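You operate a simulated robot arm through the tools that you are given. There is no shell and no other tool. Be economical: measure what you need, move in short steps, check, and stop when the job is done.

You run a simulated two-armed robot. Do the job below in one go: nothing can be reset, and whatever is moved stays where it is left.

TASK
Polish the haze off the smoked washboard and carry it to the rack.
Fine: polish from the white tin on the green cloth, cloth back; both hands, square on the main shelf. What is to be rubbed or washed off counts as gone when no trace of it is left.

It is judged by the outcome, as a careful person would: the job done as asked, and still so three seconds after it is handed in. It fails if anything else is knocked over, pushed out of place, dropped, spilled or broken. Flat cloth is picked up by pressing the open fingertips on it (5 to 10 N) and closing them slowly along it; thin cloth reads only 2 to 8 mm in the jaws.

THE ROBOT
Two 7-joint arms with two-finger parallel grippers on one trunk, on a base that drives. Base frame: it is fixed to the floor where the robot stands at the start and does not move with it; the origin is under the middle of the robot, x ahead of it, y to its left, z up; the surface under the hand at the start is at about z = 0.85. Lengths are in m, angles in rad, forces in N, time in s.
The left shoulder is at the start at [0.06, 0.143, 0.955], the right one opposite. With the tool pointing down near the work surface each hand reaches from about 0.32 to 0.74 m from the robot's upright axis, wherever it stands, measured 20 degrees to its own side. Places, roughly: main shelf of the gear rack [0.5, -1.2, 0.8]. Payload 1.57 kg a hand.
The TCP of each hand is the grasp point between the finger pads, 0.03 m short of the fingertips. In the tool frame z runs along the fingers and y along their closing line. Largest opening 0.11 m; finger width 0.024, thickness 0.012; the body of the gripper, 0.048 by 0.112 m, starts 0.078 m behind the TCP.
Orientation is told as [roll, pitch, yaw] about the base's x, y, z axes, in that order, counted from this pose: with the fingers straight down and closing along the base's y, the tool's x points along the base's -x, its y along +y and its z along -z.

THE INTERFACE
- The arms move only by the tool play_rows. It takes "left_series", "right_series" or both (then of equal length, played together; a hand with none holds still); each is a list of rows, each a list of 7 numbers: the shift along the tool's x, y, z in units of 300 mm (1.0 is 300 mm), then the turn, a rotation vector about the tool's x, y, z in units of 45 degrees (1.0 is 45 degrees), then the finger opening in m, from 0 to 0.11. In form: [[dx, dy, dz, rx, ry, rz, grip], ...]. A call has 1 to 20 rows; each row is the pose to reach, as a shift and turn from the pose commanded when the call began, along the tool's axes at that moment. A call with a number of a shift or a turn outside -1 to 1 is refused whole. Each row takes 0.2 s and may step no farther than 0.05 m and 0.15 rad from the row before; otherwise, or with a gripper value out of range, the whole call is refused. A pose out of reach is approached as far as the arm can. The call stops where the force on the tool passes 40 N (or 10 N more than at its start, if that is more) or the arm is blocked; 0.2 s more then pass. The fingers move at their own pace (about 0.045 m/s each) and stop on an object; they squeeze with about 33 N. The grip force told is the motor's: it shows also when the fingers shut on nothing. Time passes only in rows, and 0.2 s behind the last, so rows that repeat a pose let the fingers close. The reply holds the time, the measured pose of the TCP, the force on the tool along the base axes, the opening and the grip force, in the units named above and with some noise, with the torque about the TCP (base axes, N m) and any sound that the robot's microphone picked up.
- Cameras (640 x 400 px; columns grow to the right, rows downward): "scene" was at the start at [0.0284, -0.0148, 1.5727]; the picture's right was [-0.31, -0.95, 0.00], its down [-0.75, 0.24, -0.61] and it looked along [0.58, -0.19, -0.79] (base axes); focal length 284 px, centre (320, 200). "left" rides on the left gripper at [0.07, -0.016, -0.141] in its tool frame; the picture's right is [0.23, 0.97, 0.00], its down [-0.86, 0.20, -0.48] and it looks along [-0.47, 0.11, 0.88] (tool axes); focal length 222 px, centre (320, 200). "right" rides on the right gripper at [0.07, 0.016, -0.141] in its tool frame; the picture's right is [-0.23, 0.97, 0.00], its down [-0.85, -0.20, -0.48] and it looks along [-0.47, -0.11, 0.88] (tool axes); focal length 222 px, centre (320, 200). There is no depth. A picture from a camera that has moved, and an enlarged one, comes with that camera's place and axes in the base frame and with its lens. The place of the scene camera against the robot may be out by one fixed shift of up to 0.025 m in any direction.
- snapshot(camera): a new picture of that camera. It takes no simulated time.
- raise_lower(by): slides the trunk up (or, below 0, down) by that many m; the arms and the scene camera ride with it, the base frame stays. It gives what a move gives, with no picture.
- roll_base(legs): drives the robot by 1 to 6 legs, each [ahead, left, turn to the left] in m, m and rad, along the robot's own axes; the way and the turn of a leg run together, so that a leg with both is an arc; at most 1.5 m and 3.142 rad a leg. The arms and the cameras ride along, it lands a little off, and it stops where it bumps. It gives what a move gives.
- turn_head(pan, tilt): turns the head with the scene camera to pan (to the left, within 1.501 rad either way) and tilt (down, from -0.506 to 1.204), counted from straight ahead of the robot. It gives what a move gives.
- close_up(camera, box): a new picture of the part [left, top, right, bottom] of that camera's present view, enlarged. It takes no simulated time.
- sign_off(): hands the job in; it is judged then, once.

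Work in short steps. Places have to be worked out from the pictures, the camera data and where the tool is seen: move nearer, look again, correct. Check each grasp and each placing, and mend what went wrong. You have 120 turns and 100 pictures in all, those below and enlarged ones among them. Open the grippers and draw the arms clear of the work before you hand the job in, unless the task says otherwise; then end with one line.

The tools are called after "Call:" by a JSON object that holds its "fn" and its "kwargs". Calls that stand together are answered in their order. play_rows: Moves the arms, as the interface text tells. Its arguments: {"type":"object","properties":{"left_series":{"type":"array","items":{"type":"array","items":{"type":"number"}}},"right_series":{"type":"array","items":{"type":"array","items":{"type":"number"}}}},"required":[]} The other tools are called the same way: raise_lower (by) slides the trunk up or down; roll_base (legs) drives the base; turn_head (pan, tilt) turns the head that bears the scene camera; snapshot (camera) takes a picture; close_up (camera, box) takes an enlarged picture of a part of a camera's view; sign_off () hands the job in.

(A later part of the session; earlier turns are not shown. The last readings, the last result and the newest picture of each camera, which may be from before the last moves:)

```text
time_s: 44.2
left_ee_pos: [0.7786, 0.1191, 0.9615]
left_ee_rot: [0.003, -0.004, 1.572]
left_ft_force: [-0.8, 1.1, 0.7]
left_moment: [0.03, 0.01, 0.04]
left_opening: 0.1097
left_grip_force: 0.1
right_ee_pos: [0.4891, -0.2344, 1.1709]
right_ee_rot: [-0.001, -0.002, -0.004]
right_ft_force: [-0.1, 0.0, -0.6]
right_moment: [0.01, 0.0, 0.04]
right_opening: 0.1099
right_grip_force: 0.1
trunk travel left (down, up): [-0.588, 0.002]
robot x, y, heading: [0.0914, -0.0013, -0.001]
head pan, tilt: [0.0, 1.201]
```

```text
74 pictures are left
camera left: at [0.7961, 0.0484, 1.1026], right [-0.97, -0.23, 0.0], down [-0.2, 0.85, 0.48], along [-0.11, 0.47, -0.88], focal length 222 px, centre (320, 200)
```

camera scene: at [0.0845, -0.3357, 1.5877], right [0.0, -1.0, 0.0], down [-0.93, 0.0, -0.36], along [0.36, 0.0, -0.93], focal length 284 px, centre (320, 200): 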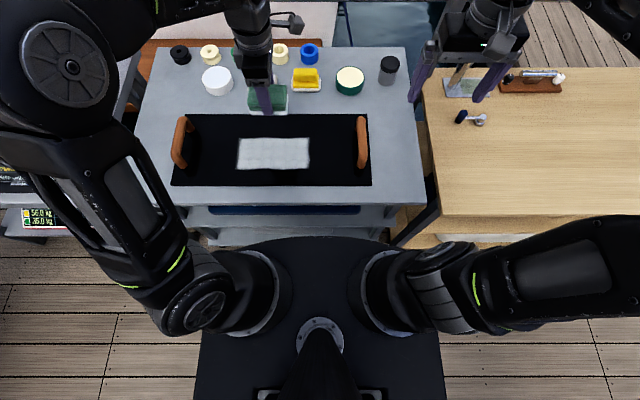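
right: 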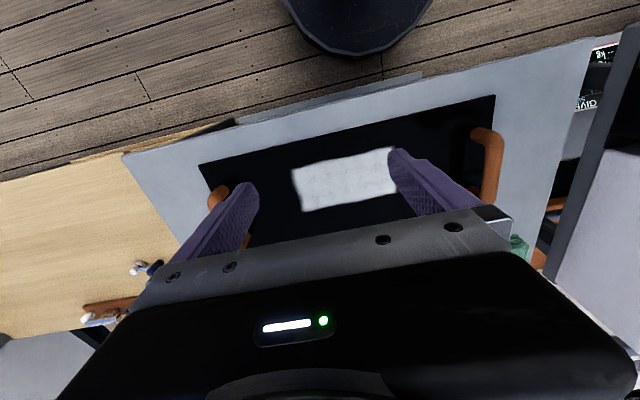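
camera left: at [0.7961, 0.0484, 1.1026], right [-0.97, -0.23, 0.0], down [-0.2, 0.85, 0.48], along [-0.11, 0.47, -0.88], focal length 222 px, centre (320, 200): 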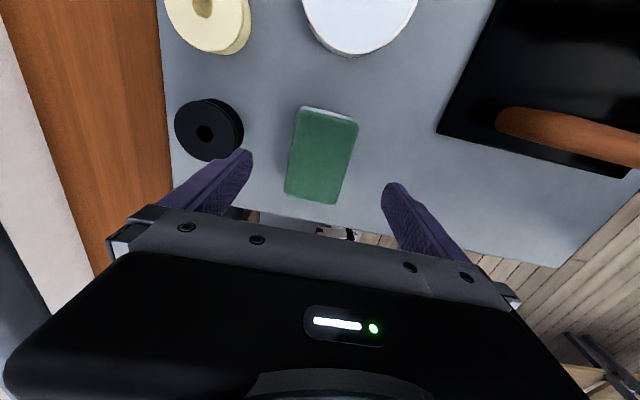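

The cloth is back in its place. I withdraw the left hand and turn it back to yaw 0.

Call:
{"fn": "play_rows", "kwargs": {"left_series": [[0, 0.0, -0.1, 0, 0, 0, 0.11], [0, 0.1, -0.2, 0, 0, 0.1, 0.11], [0, 0.22, -0.3, 0, 0, 0.28, 0.11], [0, 0.34, -0.4, 0, 0, 0.46, 0.11], [0, 0.46, -0.45, 0, 0, 0.64, 0.11], [0, 0.58, -0.5, 0, 0, 0.82, 0.11], [0, 0.7, -0.5, 0, 0, 1.0, 0.11]]}}

Call:
{"fn": "play_rows", "kwargs": {"left_series": [[0, 0, 0, 0, 0, 0.17, 0.11], [0, 0, 0, 0, 0, 0.34, 0.11], [0, 0, 0, 0, 0, 0.51, 0.11], [0, 0, 0, 0, 0, 0.68, 0.11], [0, 0, 0, 0, 0, 0.85, 0.11], [0, 0, 0, 0, 0, 1.0, 0.11]]}}

Call:
{"fn": "roll_base", "kwargs": {"legs": [[-0.01, -0.21, 0.0]]}}

Call:
{"fn": "snapshot", "kwargs": {"camera": "right"}}

Call:
{"fn": "snapshot", "kwargs": {"camera": "left"}}

```text
time_s: 45.8
left_ee_pos: [0.5686, 0.1181, 1.1118]
left_ee_rot: [0.0, 0.001, 0.782]
left_ft_force: [0.1, -1.3, 0.0]
left_moment: [-0.02, -0.03, -0.02]
left_opening: 0.11
left_grip_force: 0.1
left hand out of reach, approached as far as the arm can: row 1
right_ee_pos: [0.49, -0.2335, 1.1716]
right_ee_rot: [0.001, -0.002, -0.002]
right_ft_force: [0.3, 0.2, -0.3]
right_moment: [0.0, 0.01, 0.01]
right_opening: 0.1099
right_grip_force: 0.1
trunk travel left (down, up): [-0.588, 0.002]
robot x, y, heading: [0.0885, -0.0001, -0.002]
head pan, tilt: [0.0, 1.201]
```

```text
time_s: 47.2
left_ee_pos: [0.5703, 0.12, 1.1106]
left_ee_rot: [0.001, 0.004, -0.004]
left_ft_force: [-0.4, 0.5, -0.1]
left_moment: [0.0, 0.0, 0.01]
left_opening: 0.11
left_grip_force: 0.0
right_ee_pos: [0.4903, -0.2345, 1.1702]
right_ee_rot: [-0.001, -0.002, -0.001]
right_ft_force: [-0.6, -0.4, 0.0]
right_moment: [0.01, 0.0, 0.01]
right_opening: 0.1098
right_grip_force: 0.0
trunk travel left (down, up): [-0.588, 0.002]
robot x, y, heading: [0.0929, -0.0016, -0.004]
head pan, tilt: [0.0, 1.201]
```

```text
time_s: 48.8
left_ee_pos: [0.559, -0.0906, 1.1113]
left_ee_rot: [0.003, 0.001, -0.002]
left_ft_force: [-0.4, -0.7, 0.5]
left_moment: [0.06, -0.02, 0.0]
left_opening: 0.1103
left_grip_force: 0.0
right_ee_pos: [0.4799, -0.4438, 1.1698]
right_ee_rot: [0.003, -0.001, -0.002]
right_ft_force: [-0.7, 0.3, 0.1]
right_moment: [0.08, -0.04, -0.02]
right_opening: 0.1099
right_grip_force: 0.0
trunk travel left (down, up): [-0.588, 0.002]
robot x, y, heading: [0.0809, -0.2083, -0.003]
head pan, tilt: [0.0, 1.201]
```

```text
73 pictures are left
camera right: at [0.4092, -0.429, 1.3129], right [0.23, 0.97, 0.0], down [0.85, -0.2, 0.48], along [0.47, -0.11, -0.88], focal length 222 px, centre (320, 200)
```

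right: 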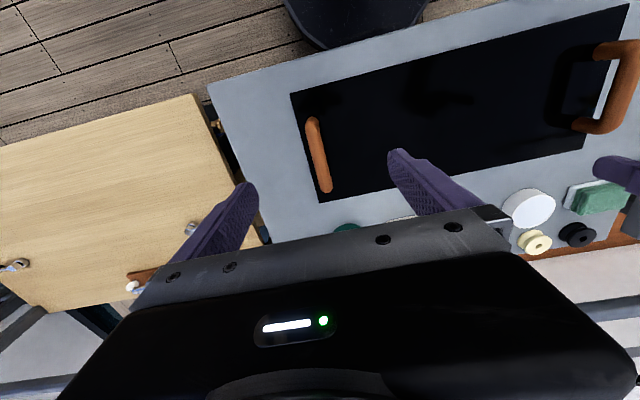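

```text
72 pictures are left
camera left: at [0.4905, -0.1084, 1.2521], right [-0.23, 0.97, 0.0], down [0.86, 0.2, 0.48], along [0.47, 0.11, -0.88], focal length 222 px, centre (320, 200)
```

left: 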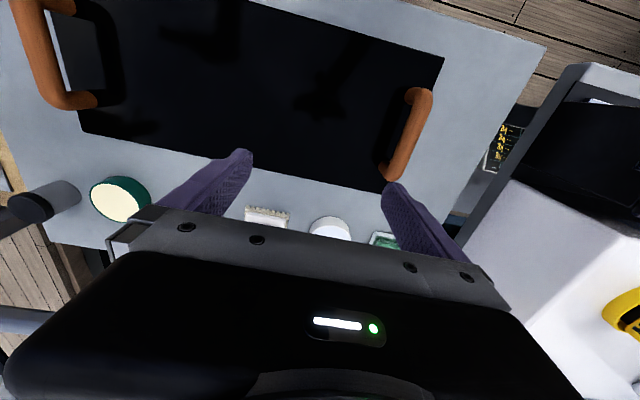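

Both views put the handle bars at about z 0.91, y 0.040 and -0.463, centred on x 0.53. I bring both hands above them together.

Call:
{"fn": "play_rows", "kwargs": {"left_series": [[0.02, 0.087, 0.074, 0, 0, 0, 0.11], [0.041, 0.174, 0.148, 0, 0, 0, 0.11], [0.062, 0.261, 0.222, 0, 0, 0, 0.11], [0.082, 0.348, 0.296, 0, 0, 0, 0.11], [0.103, 0.435, 0.37, 0, 0, 0, 0.11]], "right_series": [[-0.032, -0.013, 0.113, 0, 0, 0, 0.11], [-0.064, -0.026, 0.226, 0, 0, 0, 0.11], [-0.096, -0.038, 0.34, 0, 0, 0, 0.11], [-0.128, -0.051, 0.453, 0, 0, 0, 0.11], [-0.16, -0.064, 0.566, 0, 0, 0, 0.11]]}}

Call:
{"fn": "snapshot", "kwargs": {"camera": "right"}}

Call:
{"fn": "snapshot", "kwargs": {"camera": "left"}}

Call:
{"fn": "snapshot", "kwargs": {"camera": "scene"}}

```text
time_s: 50.0
left_ee_pos: [0.5296, 0.0415, 1.0007]
left_ee_rot: [0.0, 0.001, -0.001]
left_ft_force: [0.7, -0.5, 0.9]
left_moment: [0.03, -0.01, -0.01]
left_opening: 0.1102
left_grip_force: 0.0
right_ee_pos: [0.5285, -0.4633, 0.9999]
right_ee_rot: [-0.001, 0.0, -0.003]
right_ft_force: [-0.2, 0.4, 0.4]
right_moment: [0.0, 0.02, 0.0]
right_opening: 0.1101
right_grip_force: 0.1
trunk travel left (down, up): [-0.588, 0.002]
robot x, y, heading: [0.082, -0.2073, -0.004]
head pan, tilt: [0.0, 1.201]
```

```text
71 pictures are left
camera right: at [0.4583, -0.4481, 1.1425], right [0.23, 0.97, 0.0], down [0.85, -0.2, 0.48], along [0.47, -0.11, -0.88], focal length 222 px, centre (320, 200)
```

right: 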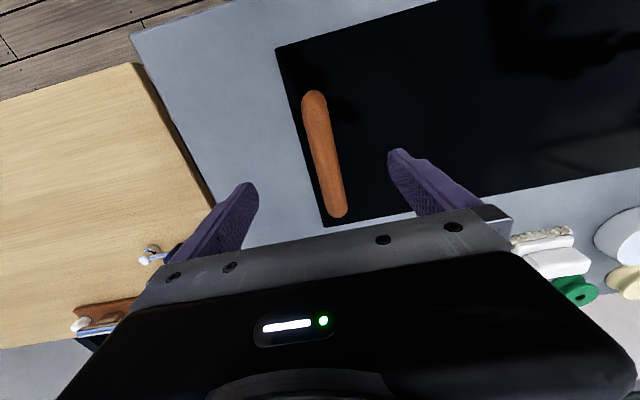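

```text
70 pictures are left
camera left: at [0.4608, 0.0235, 1.1405], right [-0.23, 0.97, 0.0], down [0.86, 0.2, 0.48], along [0.46, 0.11, -0.88], focal length 222 px, centre (320, 200)
```

left: 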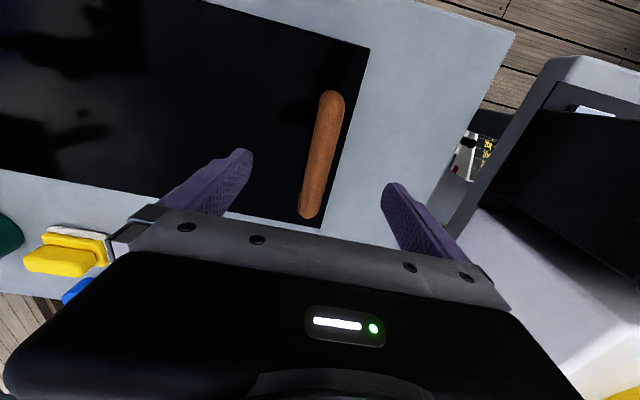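

```text
69 pictures are left
camera scene: at [0.0955, -0.2007, 1.5877], right [0.0, -1.0, 0.0], down [-0.93, 0.0, -0.36], along [0.36, 0.0, -0.93], focal length 284 px, centre (320, 200)
```

scene: 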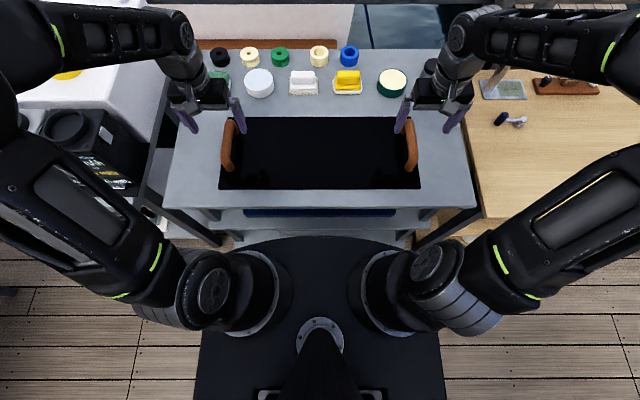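

Both bars sit between the fingers. I descend to TCP z 0.905 and close both hands.

Call:
{"fn": "play_rows", "kwargs": {"left_series": [[0, 0, 0.1, 0, 0, 0, 0.11], [0, 0, 0.2, 0, 0, 0, 0.11], [0, 0, 0.28, 0, 0, 0, 0.11], [0, 0, 0.317, 0, 0, 0, 0.11], [0, 0, 0.317, 0, 0, 0, 0.07], [0, 0, 0.317, 0, 0, 0, 0.04], [0, 0, 0.317, 0, 0, 0, 0.0], [0, 0, 0.317, 0, 0, 0, 0.0], [0, 0, 0.317, 0, 0, 0, 0.0], [0, 0, 0.317, 0, 0, 0, 0.0]], "right_series": [[0, 0.004, 0.1, 0, 0, 0, 0.11], [0, 0.008, 0.2, 0, 0, 0, 0.11], [0, 0.008, 0.28, 0, 0, 0, 0.11], [0, 0.008, 0.317, 0, 0, 0, 0.11], [0, 0.008, 0.317, 0, 0, 0, 0.07], [0, 0.008, 0.317, 0, 0, 0, 0.04], [0, 0.008, 0.317, 0, 0, 0, 0.0], [0, 0.008, 0.317, 0, 0, 0, 0.0], [0, 0.008, 0.317, 0, 0, 0, 0.0], [0, 0.008, 0.317, 0, 0, 0, 0.0]]}}

Call:
{"fn": "snapshot", "kwargs": {"camera": "right"}}

Call:
{"fn": "snapshot", "kwargs": {"camera": "left"}}

```text
time_s: 52.2
left_ee_pos: [0.5286, 0.041, 0.9043]
left_ee_rot: [0.001, 0.0, -0.001]
left_ft_force: [0.9, -1.6, 1.9]
left_moment: [0.03, 0.09, 0.2]
left_opening: 0.0257
left_grip_force: 21.3
right_ee_pos: [0.5279, -0.4588, 0.9062]
right_ee_rot: [0.001, -0.003, -0.001]
right_ft_force: [-0.4, 7.4, 0.0]
right_moment: [0.01, 0.0, 0.19]
right_opening: 0.0258
right_grip_force: 21.4
trunk travel left (down, up): [-0.588, 0.002]
robot x, y, heading: [0.0822, -0.2059, 0.002]
head pan, tilt: [0.0, 1.201]
```

```text
68 pictures are left
camera right: at [0.4581, -0.4437, 1.0484], right [0.23, 0.97, 0.0], down [0.85, -0.2, 0.48], along [0.47, -0.11, -0.88], focal length 222 px, centre (320, 200)
```

right: 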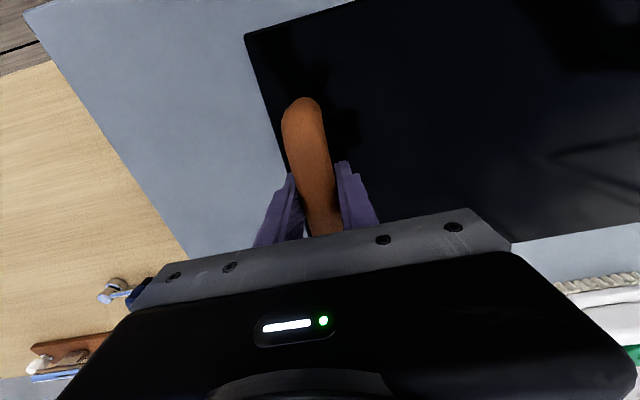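

```text
67 pictures are left
camera left: at [0.4597, 0.0238, 1.0461], right [-0.23, 0.97, 0.0], down [0.86, 0.2, 0.48], along [0.47, 0.11, -0.88], focal length 222 px, centre (320, 200)
```

left: 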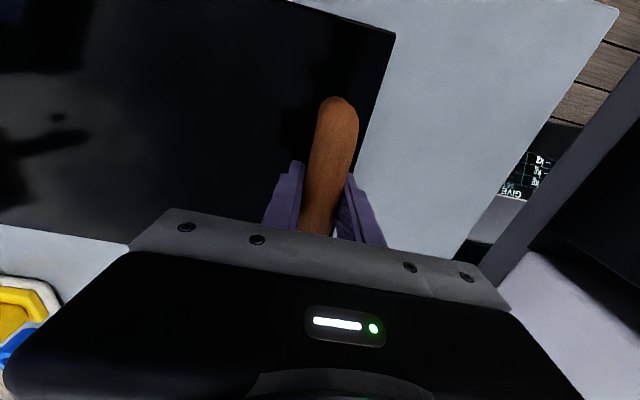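

Both handles are gripped (26 mm). I lift 30 mm as a test, easing the small lateral strain on the right.

Call:
{"fn": "play_rows", "kwargs": {"left_series": [[0, 0, -0.02, 0, 0, 0, 0.0], [0, 0, -0.05, 0, 0, 0, 0.0], [0, 0, -0.1, 0, 0, 0, 0.0], [0, 0, -0.1, 0, 0, 0, 0.0]], "right_series": [[0, -0.008, -0.02, 0, 0, 0, 0.0], [0, -0.008, -0.05, 0, 0, 0, 0.0], [0, -0.008, -0.1, 0, 0, 0, 0.0], [0, -0.008, -0.1, 0, 0, 0, 0.0]]}}

Call:
{"fn": "snapshot", "kwargs": {"camera": "scene"}}

```text
time_s: 53.2
left_ee_pos: [0.5295, 0.0396, 0.9343]
left_ee_rot: [0.001, 0.003, -0.003]
left_ft_force: [0.3, -24.3, -8.6]
left_moment: [0.28, -0.03, 0.05]
left_opening: 0.0257
left_grip_force: 33.2
right_ee_pos: [0.5283, -0.4612, 0.9345]
right_ee_rot: [0.003, 0.0, 0.0]
right_ft_force: [0.0, 24.5, -7.9]
right_moment: [-0.2, 0.26, -0.09]
right_opening: 0.0255
right_grip_force: 33.0
trunk travel left (down, up): [-0.588, 0.002]
robot x, y, heading: [0.0802, -0.2118, -0.003]
head pan, tilt: [0.0, 1.201]
```

```text
66 pictures are left
camera scene: at [0.0962, -0.2012, 1.5875], right [0.0, -1.0, 0.0], down [-0.93, 0.0, -0.36], along [0.36, 0.0, -0.93], focal length 284 px, centre (320, 200)
```

scene: 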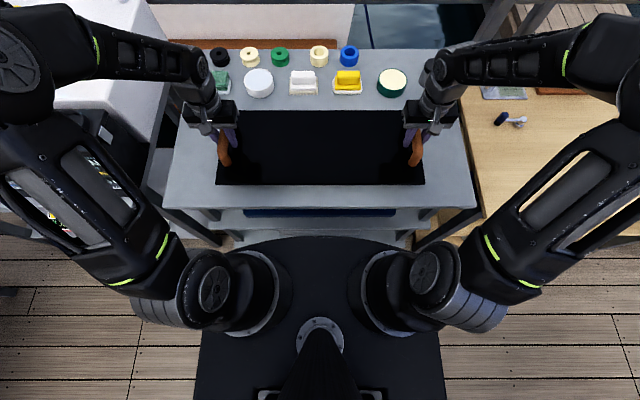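

It lifts level (about 8 N per hand), but the hands pull outward by 24 N. I bring them 5 mm closer while lifting to clear height.

Call:
{"fn": "play_rows", "kwargs": {"left_series": [[0, -0.009, -0.0, 0, 0, 0, 0.0], [0, -0.009, -0.08, 0, 0, 0, 0.0], [0, -0.009, -0.16, 0, 0, 0, 0.0], [0, -0.009, -0.24, 0, 0, 0, 0.0], [0, -0.009, -0.32, 0, 0, 0, 0.0]], "right_series": [[0, 0.009, -0.0, 0, 0, 0, 0.0], [0, 0.009, -0.08, 0, 0, 0, 0.0], [0, 0.009, -0.16, 0, 0, 0, 0.0], [0, 0.009, -0.24, 0, 0, 0, 0.0], [0, 0.009, -0.32, 0, 0, 0, 0.0]]}}

Call:
{"fn": "turn_head", "kwargs": {"pan": -1.0, "tilt": 0.85}}

Call:
{"fn": "snapshot", "kwargs": {"camera": "scene"}}

```text
time_s: 54.4
left_ee_pos: [0.5277, 0.0393, 1.0318]
left_ee_rot: [0.001, 0.003, -0.002]
left_ft_force: [-0.6, 2.0, -9.0]
left_moment: [0.05, -0.12, 0.03]
left_opening: 0.0257
left_grip_force: 32.9
right_ee_pos: [0.5264, -0.4601, 1.0318]
right_ee_rot: [0.0, 0.001, -0.005]
right_ft_force: [-0.2, -1.1, -7.3]
right_moment: [0.18, 0.3, 0.04]
right_opening: 0.0257
right_grip_force: 33.6
trunk travel left (down, up): [-0.588, 0.002]
robot x, y, heading: [0.082, -0.2068, -0.003]
head pan, tilt: [0.0, 1.201]
```

```text
time_s: 55.7
left_ee_pos: [0.528, 0.0381, 1.0305]
left_ee_rot: [0.002, 0.002, 0.0]
left_ft_force: [0.2, 15.8, -7.3]
left_moment: [-0.14, 0.18, -0.06]
left_opening: 0.0257
left_grip_force: 32.8
right_ee_pos: [0.5283, -0.4609, 1.0312]
right_ee_rot: [-0.002, -0.001, -0.003]
right_ft_force: [0.3, -15.7, -7.7]
right_moment: [0.13, 0.03, 0.12]
right_opening: 0.0257
right_grip_force: 33.3
trunk travel left (down, up): [-0.588, 0.002]
robot x, y, heading: [0.0818, -0.2061, -0.0]
head pan, tilt: [-1.0, 0.85]
```

```text
65 pictures are left
camera scene: at [0.0819, -0.2668, 1.6113], right [-0.84, -0.54, 0.0], down [-0.41, 0.63, -0.66], along [0.36, -0.56, -0.75], focal length 284 px, centre (320, 200)
```

scene: 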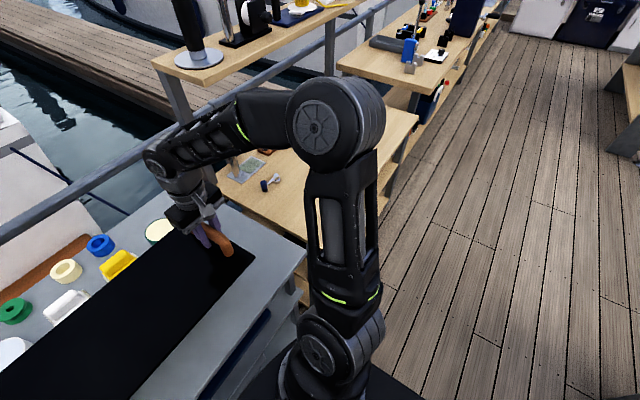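

The board is level and clear. I back off slightly and drive half of the way to the right, then look at the rack.

Call:
{"fn": "roll_base", "kwargs": {"legs": [[-0.06, 0.0, 0.0], [0.0, -0.5, 0.0]]}}

Call:
{"fn": "snapshot", "kwargs": {"camera": "scene"}}

```text
time_s: 59.2
left_ee_pos: [0.4687, -0.4659, 1.031]
left_ee_rot: [0.003, 0.002, 0.0]
left_ft_force: [-0.8, 24.8, -7.7]
left_moment: [-0.17, 0.13, -0.03]
left_opening: 0.0254
left_grip_force: 32.8
right_ee_pos: [0.4682, -0.9664, 1.0303]
right_ee_rot: [-0.001, -0.001, -0.002]
right_ft_force: [-0.7, -23.7, -9.5]
right_moment: [0.27, 0.05, 0.1]
right_opening: 0.0257
right_grip_force: 32.8
trunk travel left (down, up): [-0.588, 0.002]
robot x, y, heading: [0.0185, -0.7179, 0.002]
head pan, tilt: [-1.0, 0.85]
```

```text
64 pictures are left
camera scene: at [0.0214, -0.7728, 1.6113], right [-0.84, -0.54, 0.0], down [-0.41, 0.63, -0.66], along [0.36, -0.56, -0.75], focal length 284 px, centre (320, 200)
```

scene: 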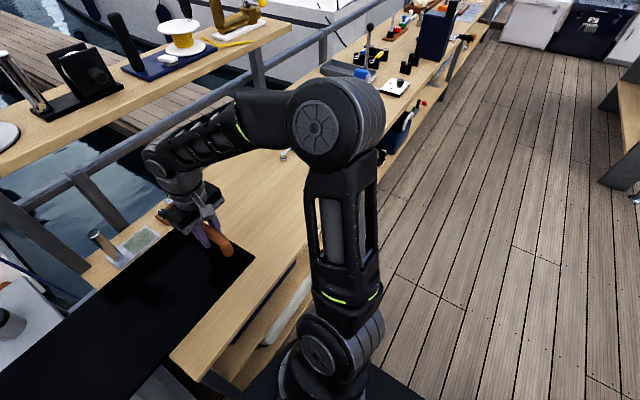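

I relieve the inward squeeze by 1.5 mm per hand and look for the rack's extent at a lower angle.

Call:
{"fn": "play_rows", "kwargs": {"left_series": [[0, 0.006, 0, 0, 0, 0, 0.0], [0, 0.006, 0, 0, 0, 0, 0.0]], "right_series": [[0, -0.006, 0, 0, 0, 0, 0.0], [0, -0.006, 0, 0, 0, 0, 0.0]]}}

Call:
{"fn": "turn_head", "kwargs": {"pan": -0.5, "tilt": 0.8}}

Call:
{"fn": "snapshot", "kwargs": {"camera": "scene"}}

Call:
{"fn": "snapshot", "kwargs": {"camera": "right"}}

```text
time_s: 59.8
left_ee_pos: [0.4683, -0.466, 1.0297]
left_ee_rot: [0.0, 0.001, -0.001]
left_ft_force: [0.3, -17.2, -8.3]
left_moment: [0.08, 0.1, 0.23]
left_opening: 0.0257
left_grip_force: 33.3
right_ee_pos: [0.4675, -0.9658, 1.0297]
right_ee_rot: [0.001, 0.0, -0.001]
right_ft_force: [-1.1, 17.4, -8.4]
right_moment: [-0.14, 0.07, -0.11]
right_opening: 0.0254
right_grip_force: 33.0
trunk travel left (down, up): [-0.588, 0.002]
robot x, y, heading: [0.0193, -0.7158, -0.007]
head pan, tilt: [-1.0, 0.85]
```

```text
time_s: 60.7
left_ee_pos: [0.4686, -0.4656, 1.0297]
left_ee_rot: [0.001, 0.001, -0.001]
left_ft_force: [-0.3, -29.6, -8.0]
left_moment: [0.44, 0.11, -0.16]
left_opening: 0.026
left_grip_force: 33.0
right_ee_pos: [0.4674, -0.965, 1.031]
right_ee_rot: [0.001, 0.001, -0.001]
right_ft_force: [0.3, 29.6, -8.4]
right_moment: [-0.38, 0.09, 0.18]
right_opening: 0.0257
right_grip_force: 33.7
trunk travel left (down, up): [-0.588, 0.002]
robot x, y, heading: [0.0207, -0.7168, -0.004]
head pan, tilt: [-0.499, 0.799]
```

```text
63 pictures are left
camera scene: at [0.05, -0.7448, 1.6153], right [-0.48, -0.88, 0.0], down [-0.63, 0.34, -0.7], along [0.61, -0.33, -0.72], focal length 284 px, centre (320, 200)
```

scene: 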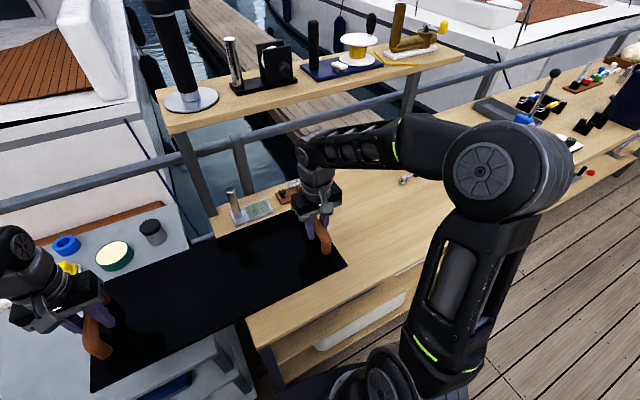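

```text
62 pictures are left
camera right: at [0.3972, -0.9509, 1.1733], right [0.23, 0.97, 0.0], down [0.85, -0.2, 0.48], along [0.47, -0.11, -0.88], focal length 222 px, centre (320, 200)
```

right: 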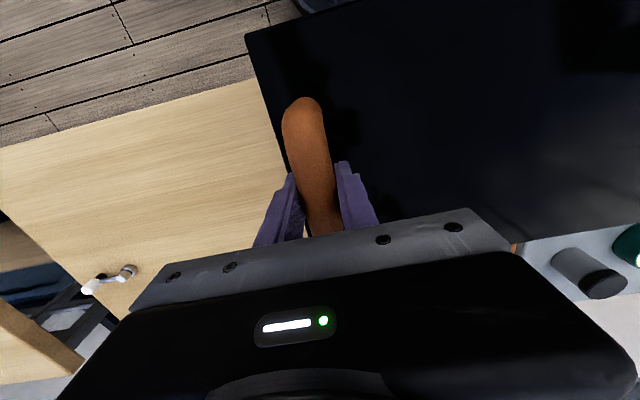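

Shelf spans about y -0.69 to -1.59 with its front edge at x 0.345. I relax the hand spacing, then drive right 0.465 m and look again.

Call:
{"fn": "play_rows", "kwargs": {"left_series": [[0, -0.0033, 0, 0, 0, 0, 0.0], [0, -0.0033, 0, 0, 0, 0, 0.0]], "right_series": [[0, 0.0033, 0, 0, 0, 0, 0.0], [0, 0.0033, 0, 0, 0, 0, 0.0]]}}

Call:
{"fn": "roll_base", "kwargs": {"legs": [[0.0, -0.465, 0.0]]}}

Call:
{"fn": "turn_head", "kwargs": {"pan": 0.0, "tilt": 1.0}}

Call:
{"fn": "snapshot", "kwargs": {"camera": "scene"}}

Call:
{"fn": "snapshot", "kwargs": {"camera": "right"}}

Call:
{"fn": "snapshot", "kwargs": {"camera": "left"}}

```text
time_s: 61.3
left_ee_pos: [0.4688, -0.465, 1.0308]
left_ee_rot: [0.002, 0.002, -0.003]
left_ft_force: [-0.2, -24.7, -8.7]
left_moment: [0.27, 0.1, -0.16]
left_opening: 0.0259
left_grip_force: 32.9
right_ee_pos: [0.4681, -0.9664, 1.0296]
right_ee_rot: [0.001, 0.001, -0.003]
right_ft_force: [-0.1, 25.6, -7.7]
right_moment: [-0.14, 0.11, 0.16]
right_opening: 0.0253
right_grip_force: 32.4
trunk travel left (down, up): [-0.588, 0.002]
robot x, y, heading: [0.0209, -0.7169, -0.002]
head pan, tilt: [-0.499, 0.799]
```

```text
time_s: 64.1
left_ee_pos: [0.4681, -0.929, 1.0308]
left_ee_rot: [0.001, 0.003, -0.001]
left_ft_force: [0.9, -24.9, -9.0]
left_moment: [0.31, 0.12, -0.04]
left_opening: 0.0257
left_grip_force: 33.1
right_ee_pos: [0.4657, -1.4285, 1.0314]
right_ee_rot: [0.0, 0.001, -0.004]
right_ft_force: [0.4, 24.8, -7.3]
right_moment: [-0.12, 0.05, 0.11]
right_opening: 0.0256
right_grip_force: 33.0
trunk travel left (down, up): [-0.588, 0.002]
robot x, y, heading: [0.0175, -1.1752, -0.006]
head pan, tilt: [-0.499, 0.799]
```

```text
time_s: 65.0
left_ee_pos: [0.4678, -0.9289, 1.0297]
left_ee_rot: [0.001, 0.004, -0.003]
left_ft_force: [-0.7, -1.8, -8.3]
left_moment: [-0.01, 0.09, -0.06]
left_opening: 0.0257
left_grip_force: 33.2
right_ee_pos: [0.4665, -1.4287, 1.0312]
right_ee_rot: [0.0, 0.0, -0.002]
right_ft_force: [-0.1, 1.0, -8.8]
right_moment: [-0.04, 0.13, 0.13]
right_opening: 0.0258
right_grip_force: 32.9
trunk travel left (down, up): [-0.588, 0.002]
robot x, y, heading: [0.0165, -1.1754, -0.005]
head pan, tilt: [0.0, 1.0]
```

```text
61 pictures are left
camera scene: at [0.0481, -1.1687, 1.6002], right [0.0, -1.0, 0.0], down [-0.84, 0.0, -0.54], along [0.54, 0.0, -0.84], focal length 284 px, centre (320, 200)
```

scene: 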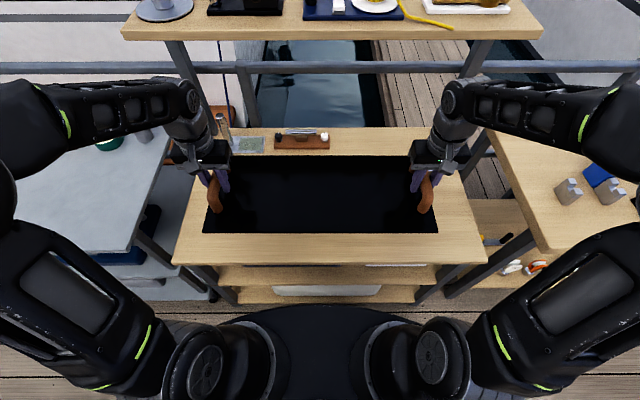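

```text
60 pictures are left
camera right: at [0.396, -1.4136, 1.1731], right [0.23, 0.97, 0.0], down [0.85, -0.2, 0.48], along [0.47, -0.11, -0.88], focal length 222 px, centre (320, 200)
```

right: 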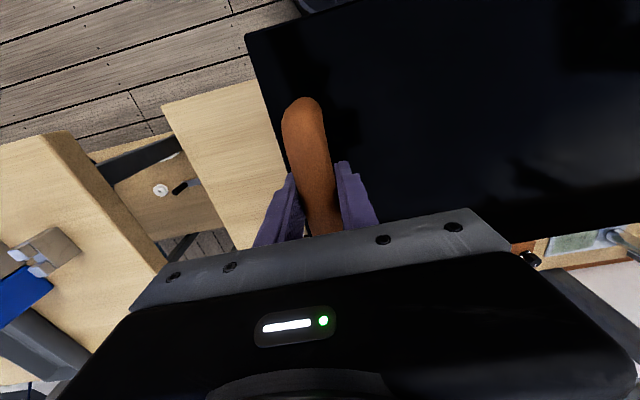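

```text
59 pictures are left
camera left: at [0.3995, -0.9464, 1.1716], right [-0.23, 0.97, 0.0], down [0.86, 0.2, 0.48], along [0.46, 0.11, -0.88], focal length 222 px, centre (320, 200)
```

left: 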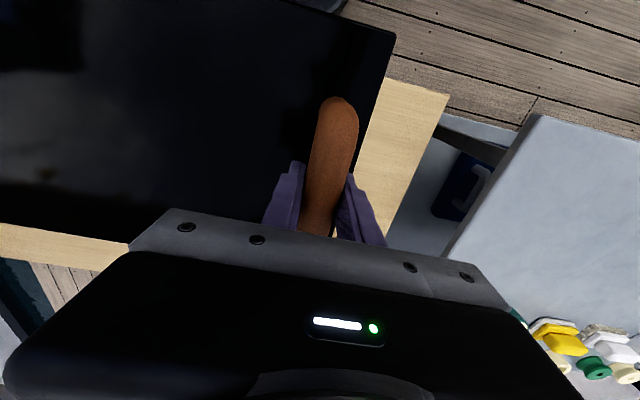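

The board is level and the forces are balanced. By the hand cameras the shelf front is at x≈0.375 and its ends at y≈-0.75 and -1.66, with small items further back (x≥0.65). I move the board forward 36 mm and lower to just above the shelf.

Call:
{"fn": "play_rows", "kwargs": {"left_series": [[-0.04, 0, 0.0, 0, 0, 0, 0.0], [-0.08, 0, 0.05, 0, 0, 0, 0.0], [-0.12, 0, 0.13, 0, 0, 0, 0.0], [-0.12, 0, 0.21, 0, 0, 0, 0.0], [-0.12, 0, 0.29, 0, 0, 0, 0.0], [-0.12, 0, 0.367, 0, 0, 0, 0.0]], "right_series": [[-0.043, 0, 0.0, 0, 0, 0, 0.0], [-0.084, 0, 0.05, 0, 0, 0, 0.0], [-0.124, 0, 0.13, 0, 0, 0, 0.0], [-0.124, 0, 0.21, 0, 0, 0, 0.0], [-0.124, 0, 0.29, 0, 0, 0, 0.0], [-0.124, 0, 0.367, 0, 0, 0, 0.0]]}}

Call:
{"fn": "snapshot", "kwargs": {"camera": "scene"}}

Call:
{"fn": "snapshot", "kwargs": {"camera": "right"}}

Call:
{"fn": "snapshot", "kwargs": {"camera": "left"}}

```text
time_s: 66.4
left_ee_pos: [0.5048, -0.9296, 0.9197]
left_ee_rot: [0.002, 0.002, -0.002]
left_ft_force: [1.1, -0.3, -8.2]
left_moment: [0.01, 0.14, 0.15]
left_opening: 0.0256
left_grip_force: 33.0
right_ee_pos: [0.5048, -1.4292, 0.9192]
right_ee_rot: [0.001, 0.001, -0.004]
right_ft_force: [-0.7, -0.8, -8.2]
right_moment: [-0.03, 0.03, 0.34]
right_opening: 0.0257
right_grip_force: 32.9
trunk travel left (down, up): [-0.588, 0.002]
robot x, y, heading: [0.0181, -1.1752, -0.0]
head pan, tilt: [0.0, 1.0]
```

```text
58 pictures are left
camera scene: at [0.0488, -1.1685, 1.6002], right [0.0, -1.0, 0.0], down [-0.84, 0.0, -0.54], along [0.54, 0.0, -0.84], focal length 284 px, centre (320, 200)
```

scene: 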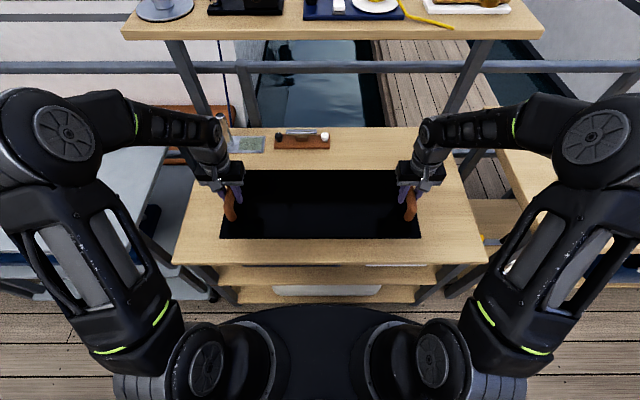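

```text
57 pictures are left
camera right: at [0.434, -1.4136, 1.0622], right [0.23, 0.97, 0.0], down [0.85, -0.2, 0.48], along [0.47, -0.11, -0.88], focal length 222 px, centre (320, 200)
```

right: 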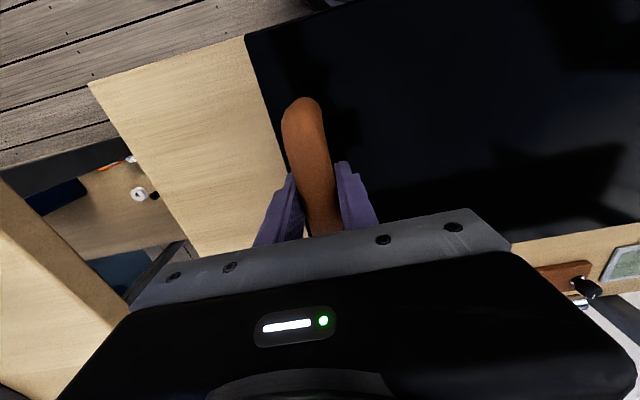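

```text
56 pictures are left
camera left: at [0.4359, -0.9465, 1.0611], right [-0.23, 0.97, 0.0], down [0.86, 0.2, 0.48], along [0.46, 0.11, -0.88], focal length 222 px, centre (320, 200)
```

left: 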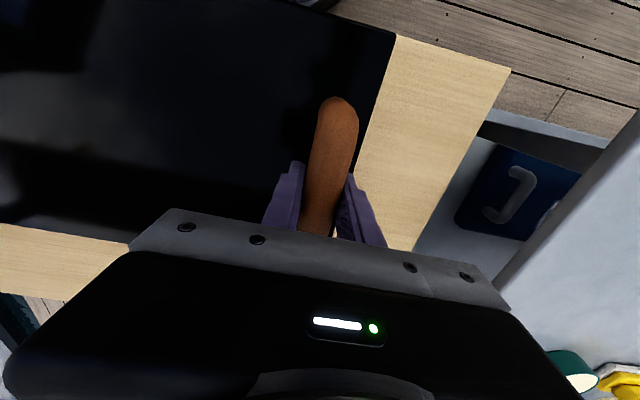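

Clear all round. I lower the board slowly to the shelf.

Call:
{"fn": "play_rows", "kwargs": {"left_series": [[0, 0, 0.07, 0, 0, 0, 0.0], [0, 0, 0.13, 0, 0, 0, 0.0], [0, 0, 0.17, 0, 0, 0, 0.0], [0, 0, 0.19, 0, 0, 0, 0.0], [0, 0, 0.2, 0, 0, 0, 0.0], [0, 0, 0.208, 0, 0, 0, 0.0]], "right_series": [[0, 0, 0.07, 0, 0, 0, 0.0], [0, 0, 0.13, 0, 0, 0, 0.0], [0, 0, 0.17, 0, 0, 0, 0.0], [0, 0, 0.19, 0, 0, 0, 0.0], [0, 0, 0.2, 0, 0, 0, 0.0], [0, 0, 0.208, 0, 0, 0, 0.0]]}}

```text
time_s: 67.8
left_ee_pos: [0.5045, -0.9286, 0.8582]
left_ee_rot: [-0.001, 0.002, -0.001]
left_ft_force: [1.3, -4.5, -6.9]
left_moment: [0.02, -0.07, 0.17]
left_opening: 0.0259
left_grip_force: 33.2
right_ee_pos: [0.5044, -1.4297, 0.8572]
right_ee_rot: [0.0, -0.001, -0.003]
right_ft_force: [-1.5, 4.1, -7.7]
right_moment: [-0.03, 0.27, 0.41]
right_opening: 0.0258
right_grip_force: 33.4
trunk travel left (down, up): [-0.588, 0.002]
robot x, y, heading: [0.0218, -1.1784, -0.005]
head pan, tilt: [0.0, 1.0]
```

Not yet touching; I go down a few millimetres more.

Call:
{"fn": "play_rows", "kwargs": {"left_series": [[0, 0, 0.005, 0, 0, 0, 0.0], [0, 0, 0.01, 0, 0, 0, 0.0], [0, 0, 0.014, 0, 0, 0, 0.0]], "right_series": [[0, 0, 0.005, 0, 0, 0, 0.0], [0, 0, 0.01, 0, 0, 0, 0.0], [0, 0, 0.014, 0, 0, 0, 0.0]]}}

```text
time_s: 68.6
left_ee_pos: [0.5049, -0.9297, 0.8531]
left_ee_rot: [0.002, 0.003, -0.001]
left_ft_force: [0.5, -4.7, -8.6]
left_moment: [0.13, -0.06, 0.16]
left_opening: 0.0256
left_grip_force: 33.3
right_ee_pos: [0.5036, -1.4283, 0.8543]
right_ee_rot: [0.001, -0.001, -0.004]
right_ft_force: [-0.4, 5.8, -8.2]
right_moment: [0.03, 0.21, 0.15]
right_opening: 0.0256
right_grip_force: 33.2
trunk travel left (down, up): [-0.588, 0.002]
robot x, y, heading: [0.0184, -1.1808, -0.005]
head pan, tilt: [0.0, 1.0]
```

Still carrying the full weight, so I continue in small steps.

Call:
{"fn": "play_rows", "kwargs": {"left_series": [[0, 0, 0.006, 0, 0, 0, 0.0], [0, 0, 0.012, 0, 0, 0, 0.0], [0, 0, 0.018, 0, 0, 0, 0.0]], "right_series": [[0, 0, 0.006, 0, 0, 0, 0.0], [0, 0, 0.012, 0, 0, 0, 0.0], [0, 0, 0.018, 0, 0, 0, 0.0]]}}

```text
time_s: 69.4
left_ee_pos: [0.5035, -0.9289, 0.8495]
left_ee_rot: [0.002, 0.002, -0.003]
left_ft_force: [1.0, -5.1, -7.8]
left_moment: [-0.02, -0.02, 0.0]
left_opening: 0.0257
left_grip_force: 32.8
right_ee_pos: [0.5039, -1.4287, 0.8478]
right_ee_rot: [0.001, 0.002, -0.004]
right_ft_force: [-0.3, 4.1, -8.8]
right_moment: [-0.09, 0.2, 0.27]
right_opening: 0.0255
right_grip_force: 33.2
trunk travel left (down, up): [-0.588, 0.002]
robot x, y, heading: [0.0186, -1.1765, -0.005]
head pan, tilt: [0.0, 1.0]
```

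Still hanging; the shelf must be a bit lower than 0.8. I continue down.

Call:
{"fn": "play_rows", "kwargs": {"left_series": [[0, 0, 0.007, 0, 0, 0, 0.0], [0, 0, 0.014, 0, 0, 0, 0.0], [0, 0, 0.021, 0, 0, 0, 0.0], [0, 0, 0.027, 0, 0, 0, 0.0]], "right_series": [[0, 0, 0.007, 0, 0, 0, 0.0], [0, 0, 0.014, 0, 0, 0, 0.0], [0, 0, 0.021, 0, 0, 0, 0.0], [0, 0, 0.027, 0, 0, 0, 0.0]]}}

Call:
{"fn": "snapshot", "kwargs": {"camera": "left"}}

```text
time_s: 70.4
left_ee_pos: [0.5033, -0.9292, 0.8388]
left_ee_rot: [0.0, 0.004, -0.002]
left_ft_force: [1.2, -7.5, -7.3]
left_moment: [-0.02, 0.36, 0.25]
left_opening: 0.0258
left_grip_force: 32.9
right_ee_pos: [0.504, -1.4284, 0.8405]
right_ee_rot: [0.001, 0.0, -0.003]
right_ft_force: [-0.7, 7.4, -8.7]
right_moment: [-0.15, -0.19, 0.23]
right_opening: 0.0256
right_grip_force: 33.4
trunk travel left (down, up): [-0.588, 0.002]
robot x, y, heading: [0.022, -1.1767, -0.009]
head pan, tilt: [0.0, 1.0]
```

```text
55 pictures are left
camera left: at [0.4351, -0.9463, 0.981], right [-0.23, 0.97, 0.0], down [0.86, 0.2, 0.48], along [0.46, 0.11, -0.88], focal length 222 px, centre (320, 200)
```

left: 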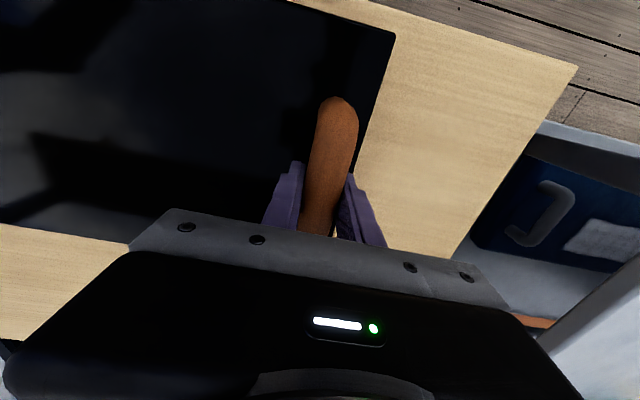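

Triangulating the shelf corner over the three heights gives a shelf height of about 0.75, so contact is expected near TCP 0.806. I lower to just above that.

Call:
{"fn": "play_rows", "kwargs": {"left_series": [[0, 0, 0.03, 0, 0, 0, 0.0], [0, 0, 0.06, 0, 0, 0, 0.0], [0, 0, 0.08, 0, 0, 0, 0.0], [0, 0, 0.09, 0, 0, 0, 0.0]], "right_series": [[0, 0, 0.03, 0, 0, 0, 0.0], [0, 0, 0.06, 0, 0, 0, 0.0], [0, 0, 0.08, 0, 0, 0, 0.0], [0, 0, 0.09, 0, 0, 0, 0.0]]}}

Call:
{"fn": "play_rows", "kwargs": {"left_series": [[0, 0, 0.006, 0, 0, 0, 0.0], [0, 0, 0.012, 0, 0, 0, 0.0], [0, 0, 0.018, 0, 0, 0, 0.0]], "right_series": [[0, 0, 0.006, 0, 0, 0, 0.0], [0, 0, 0.012, 0, 0, 0, 0.0], [0, 0, 0.018, 0, 0, 0, 0.0]]}}

```text
time_s: 71.4
left_ee_pos: [0.5042, -0.9297, 0.8134]
left_ee_rot: [-0.001, 0.002, -0.002]
left_ft_force: [1.1, -9.0, -7.6]
left_moment: [0.09, 0.26, 0.13]
left_opening: 0.0256
left_grip_force: 33.0
right_ee_pos: [0.5038, -1.4287, 0.8139]
right_ee_rot: [-0.001, 0.0, -0.002]
right_ft_force: [-0.9, 9.0, -8.2]
right_moment: [-0.1, -0.08, 0.18]
right_opening: 0.0257
right_grip_force: 33.0
trunk travel left (down, up): [-0.588, 0.002]
robot x, y, heading: [0.0213, -1.1777, -0.002]
head pan, tilt: [0.0, 1.0]
```

```text
time_s: 72.2
left_ee_pos: [0.5045, -0.9293, 0.8069]
left_ee_rot: [0.002, 0.001, -0.002]
left_ft_force: [-0.3, -8.8, -8.6]
left_moment: [0.07, -0.22, 0.09]
left_opening: 0.0257
left_grip_force: 33.0
right_ee_pos: [0.5043, -1.4295, 0.8075]
right_ee_rot: [0.002, 0.001, -0.005]
right_ft_force: [0.2, 8.1, -7.9]
right_moment: [-0.09, 0.36, 0.17]
right_opening: 0.0259
right_grip_force: 32.8
trunk travel left (down, up): [-0.588, 0.002]
robot x, y, heading: [0.0196, -1.1779, -0.004]
head pan, tilt: [0.0, 1.0]
```

Still hanging at 0.807; two more small steps.

Call:
{"fn": "play_rows", "kwargs": {"left_series": [[0, 0, 0.005, 0, 0, 0, 0.0], [0, 0, 0.01, 0, 0, 0, 0.0], [0, 0, 0.015, 0, 0, 0, 0.0]], "right_series": [[0, 0, 0.005, 0, 0, 0, 0.0], [0, 0, 0.01, 0, 0, 0, 0.0], [0, 0, 0.015, 0, 0, 0, 0.0]]}}

```text
time_s: 73.0
left_ee_pos: [0.5029, -0.9288, 0.8048]
left_ee_rot: [-0.001, -0.003, -0.001]
left_ft_force: [6.5, -9.9, 2.8]
left_moment: [0.05, 1.03, 0.16]
left_opening: 0.0259
left_grip_force: 33.6
right_ee_pos: [0.5029, -1.4288, 0.8071]
right_ee_rot: [0.0, -0.005, -0.006]
right_ft_force: [-4.2, 8.3, 21.6]
right_moment: [-0.05, 0.22, 0.27]
right_opening: 0.026
right_grip_force: 33.1
trunk travel left (down, up): [-0.588, 0.002]
robot x, y, heading: [0.0217, -1.1771, -0.008]
head pan, tilt: [0.0, 1.0]
```

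The board is on the shelf (right hand already pressing). I ease the right slightly, then open both hands.

Call:
{"fn": "play_rows", "kwargs": {"left_series": [[0, 0, 0.0, 0, 0, 0, 0.0], [0, 0, 0.0, 0, 0, 0, 0.0], [0, 0, 0, 0, 0, 0, 0.03], [0, 0, 0, 0, 0, 0, 0.05], [0, 0, 0, 0, 0, 0, 0.08], [0, 0, 0, 0, 0, 0, 0.08]], "right_series": [[0, 0, -0.005, 0, 0, 0, 0.0], [0, 0, -0.008, 0, 0, 0, 0.0], [0, 0, -0.008, 0, 0, 0, 0.03], [0, 0, -0.008, 0, 0, 0, 0.05], [0, 0, -0.008, 0, 0, 0, 0.08], [0, 0, -0.008, 0, 0, 0, 0.08]]}}

Call:
{"fn": "snapshot", "kwargs": {"camera": "left"}}

Call:
{"fn": "snapshot", "kwargs": {"camera": "right"}}

```text
time_s: 74.4
left_ee_pos: [0.5038, -0.929, 0.8043]
left_ee_rot: [0.001, 0.002, -0.003]
left_ft_force: [-0.6, -0.1, 0.4]
left_moment: [0.0, 0.0, -0.01]
left_opening: 0.0799
left_grip_force: 0.1
right_ee_pos: [0.5033, -1.4281, 0.8063]
right_ee_rot: [-0.001, 0.0, -0.004]
right_ft_force: [-0.9, 0.2, 0.3]
right_moment: [0.03, 0.0, -0.02]
right_opening: 0.08
right_grip_force: 0.1
trunk travel left (down, up): [-0.588, 0.002]
robot x, y, heading: [0.0211, -1.1765, -0.003]
head pan, tilt: [0.0, 1.0]
```

```text
54 pictures are left
camera left: at [0.4346, -0.9459, 0.9447], right [-0.23, 0.97, 0.0], down [0.86, 0.2, 0.48], along [0.46, 0.11, -0.88], focal length 222 px, centre (320, 200)
```

left: 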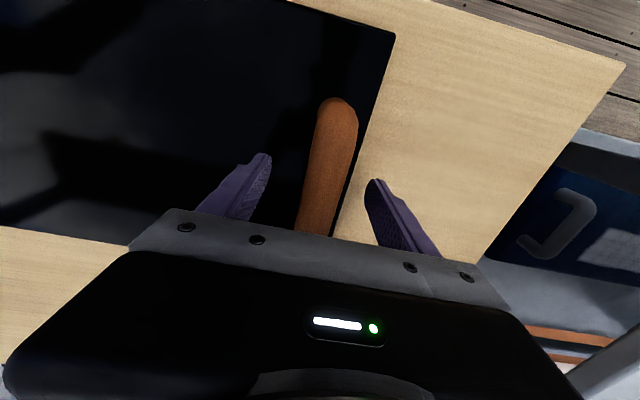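

```text
53 pictures are left
camera right: at [0.4325, -1.4136, 0.9487], right [0.23, 0.97, 0.0], down [0.85, -0.2, 0.48], along [0.47, -0.11, -0.88], focal length 222 px, centre (320, 200)
```

right: 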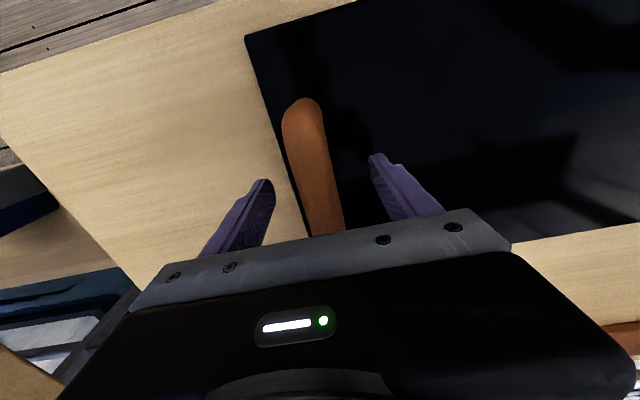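

Released cleanly. I raise both hands straight up, open, then look.

Call:
{"fn": "play_rows", "kwargs": {"left_series": [[0, 0, -0.1, 0, 0, 0, 0.08], [0, 0, -0.22, 0, 0, 0, 0.1], [0, 0, -0.36, 0, 0, 0, 0.11], [0, 0, -0.5, 0, 0, 0, 0.11], [0.05, 0.08, -0.65, 0, 0, 0, 0.11], [0.1, 0.18, -0.8, 0, 0, 0, 0.11]], "right_series": [[0, 0, -0.1, 0, 0, 0, 0.08], [0, 0, -0.22, 0, 0, 0, 0.1], [0, 0, -0.36, 0, 0, 0, 0.11], [0, 0, -0.5, 0, 0, 0, 0.11], [0.05, -0.08, -0.65, 0, 0, 0, 0.11], [0.1, -0.18, -0.8, 0, 0, 0, 0.11]]}}

Call:
{"fn": "snapshot", "kwargs": {"camera": "scene"}}

Call:
{"fn": "close_up", "kwargs": {"camera": "scene", "box": [170, 110, 490, 310]}}

```text
refused: row 5 steps farther than a row can; nothing moved
```

```text
52 pictures are left
camera scene: at [0.047, -1.1685, 1.6002], right [0.0, -1.0, 0.0], down [-0.84, 0.0, -0.54], along [0.54, 0.0, -0.84], focal length 284 px, centre (320, 200)
```

scene: 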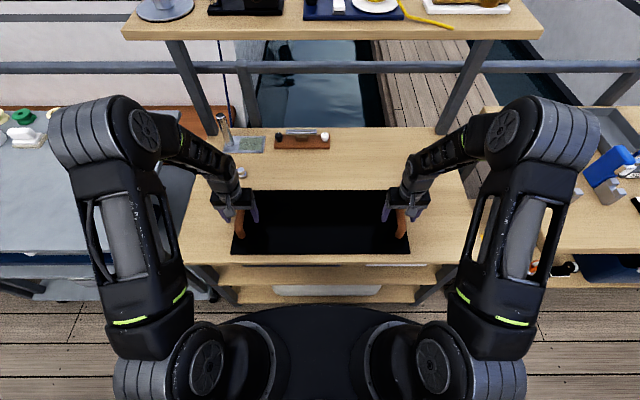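

```text
2.00 times, centred on (330, 210) of scene
camera zoom: at [0.047, -1.1685, 1.6002], right [0.0, -1.0, 0.0], down [-0.84, 0.0, -0.54], along [0.54, 0.0, -0.84], focal length 569 px, centre (300, 180)
```

zoom: 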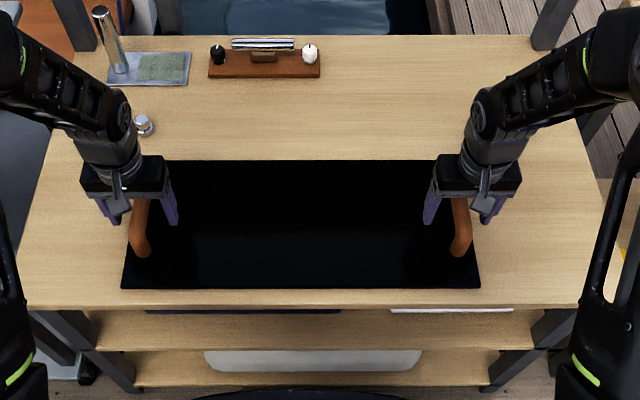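

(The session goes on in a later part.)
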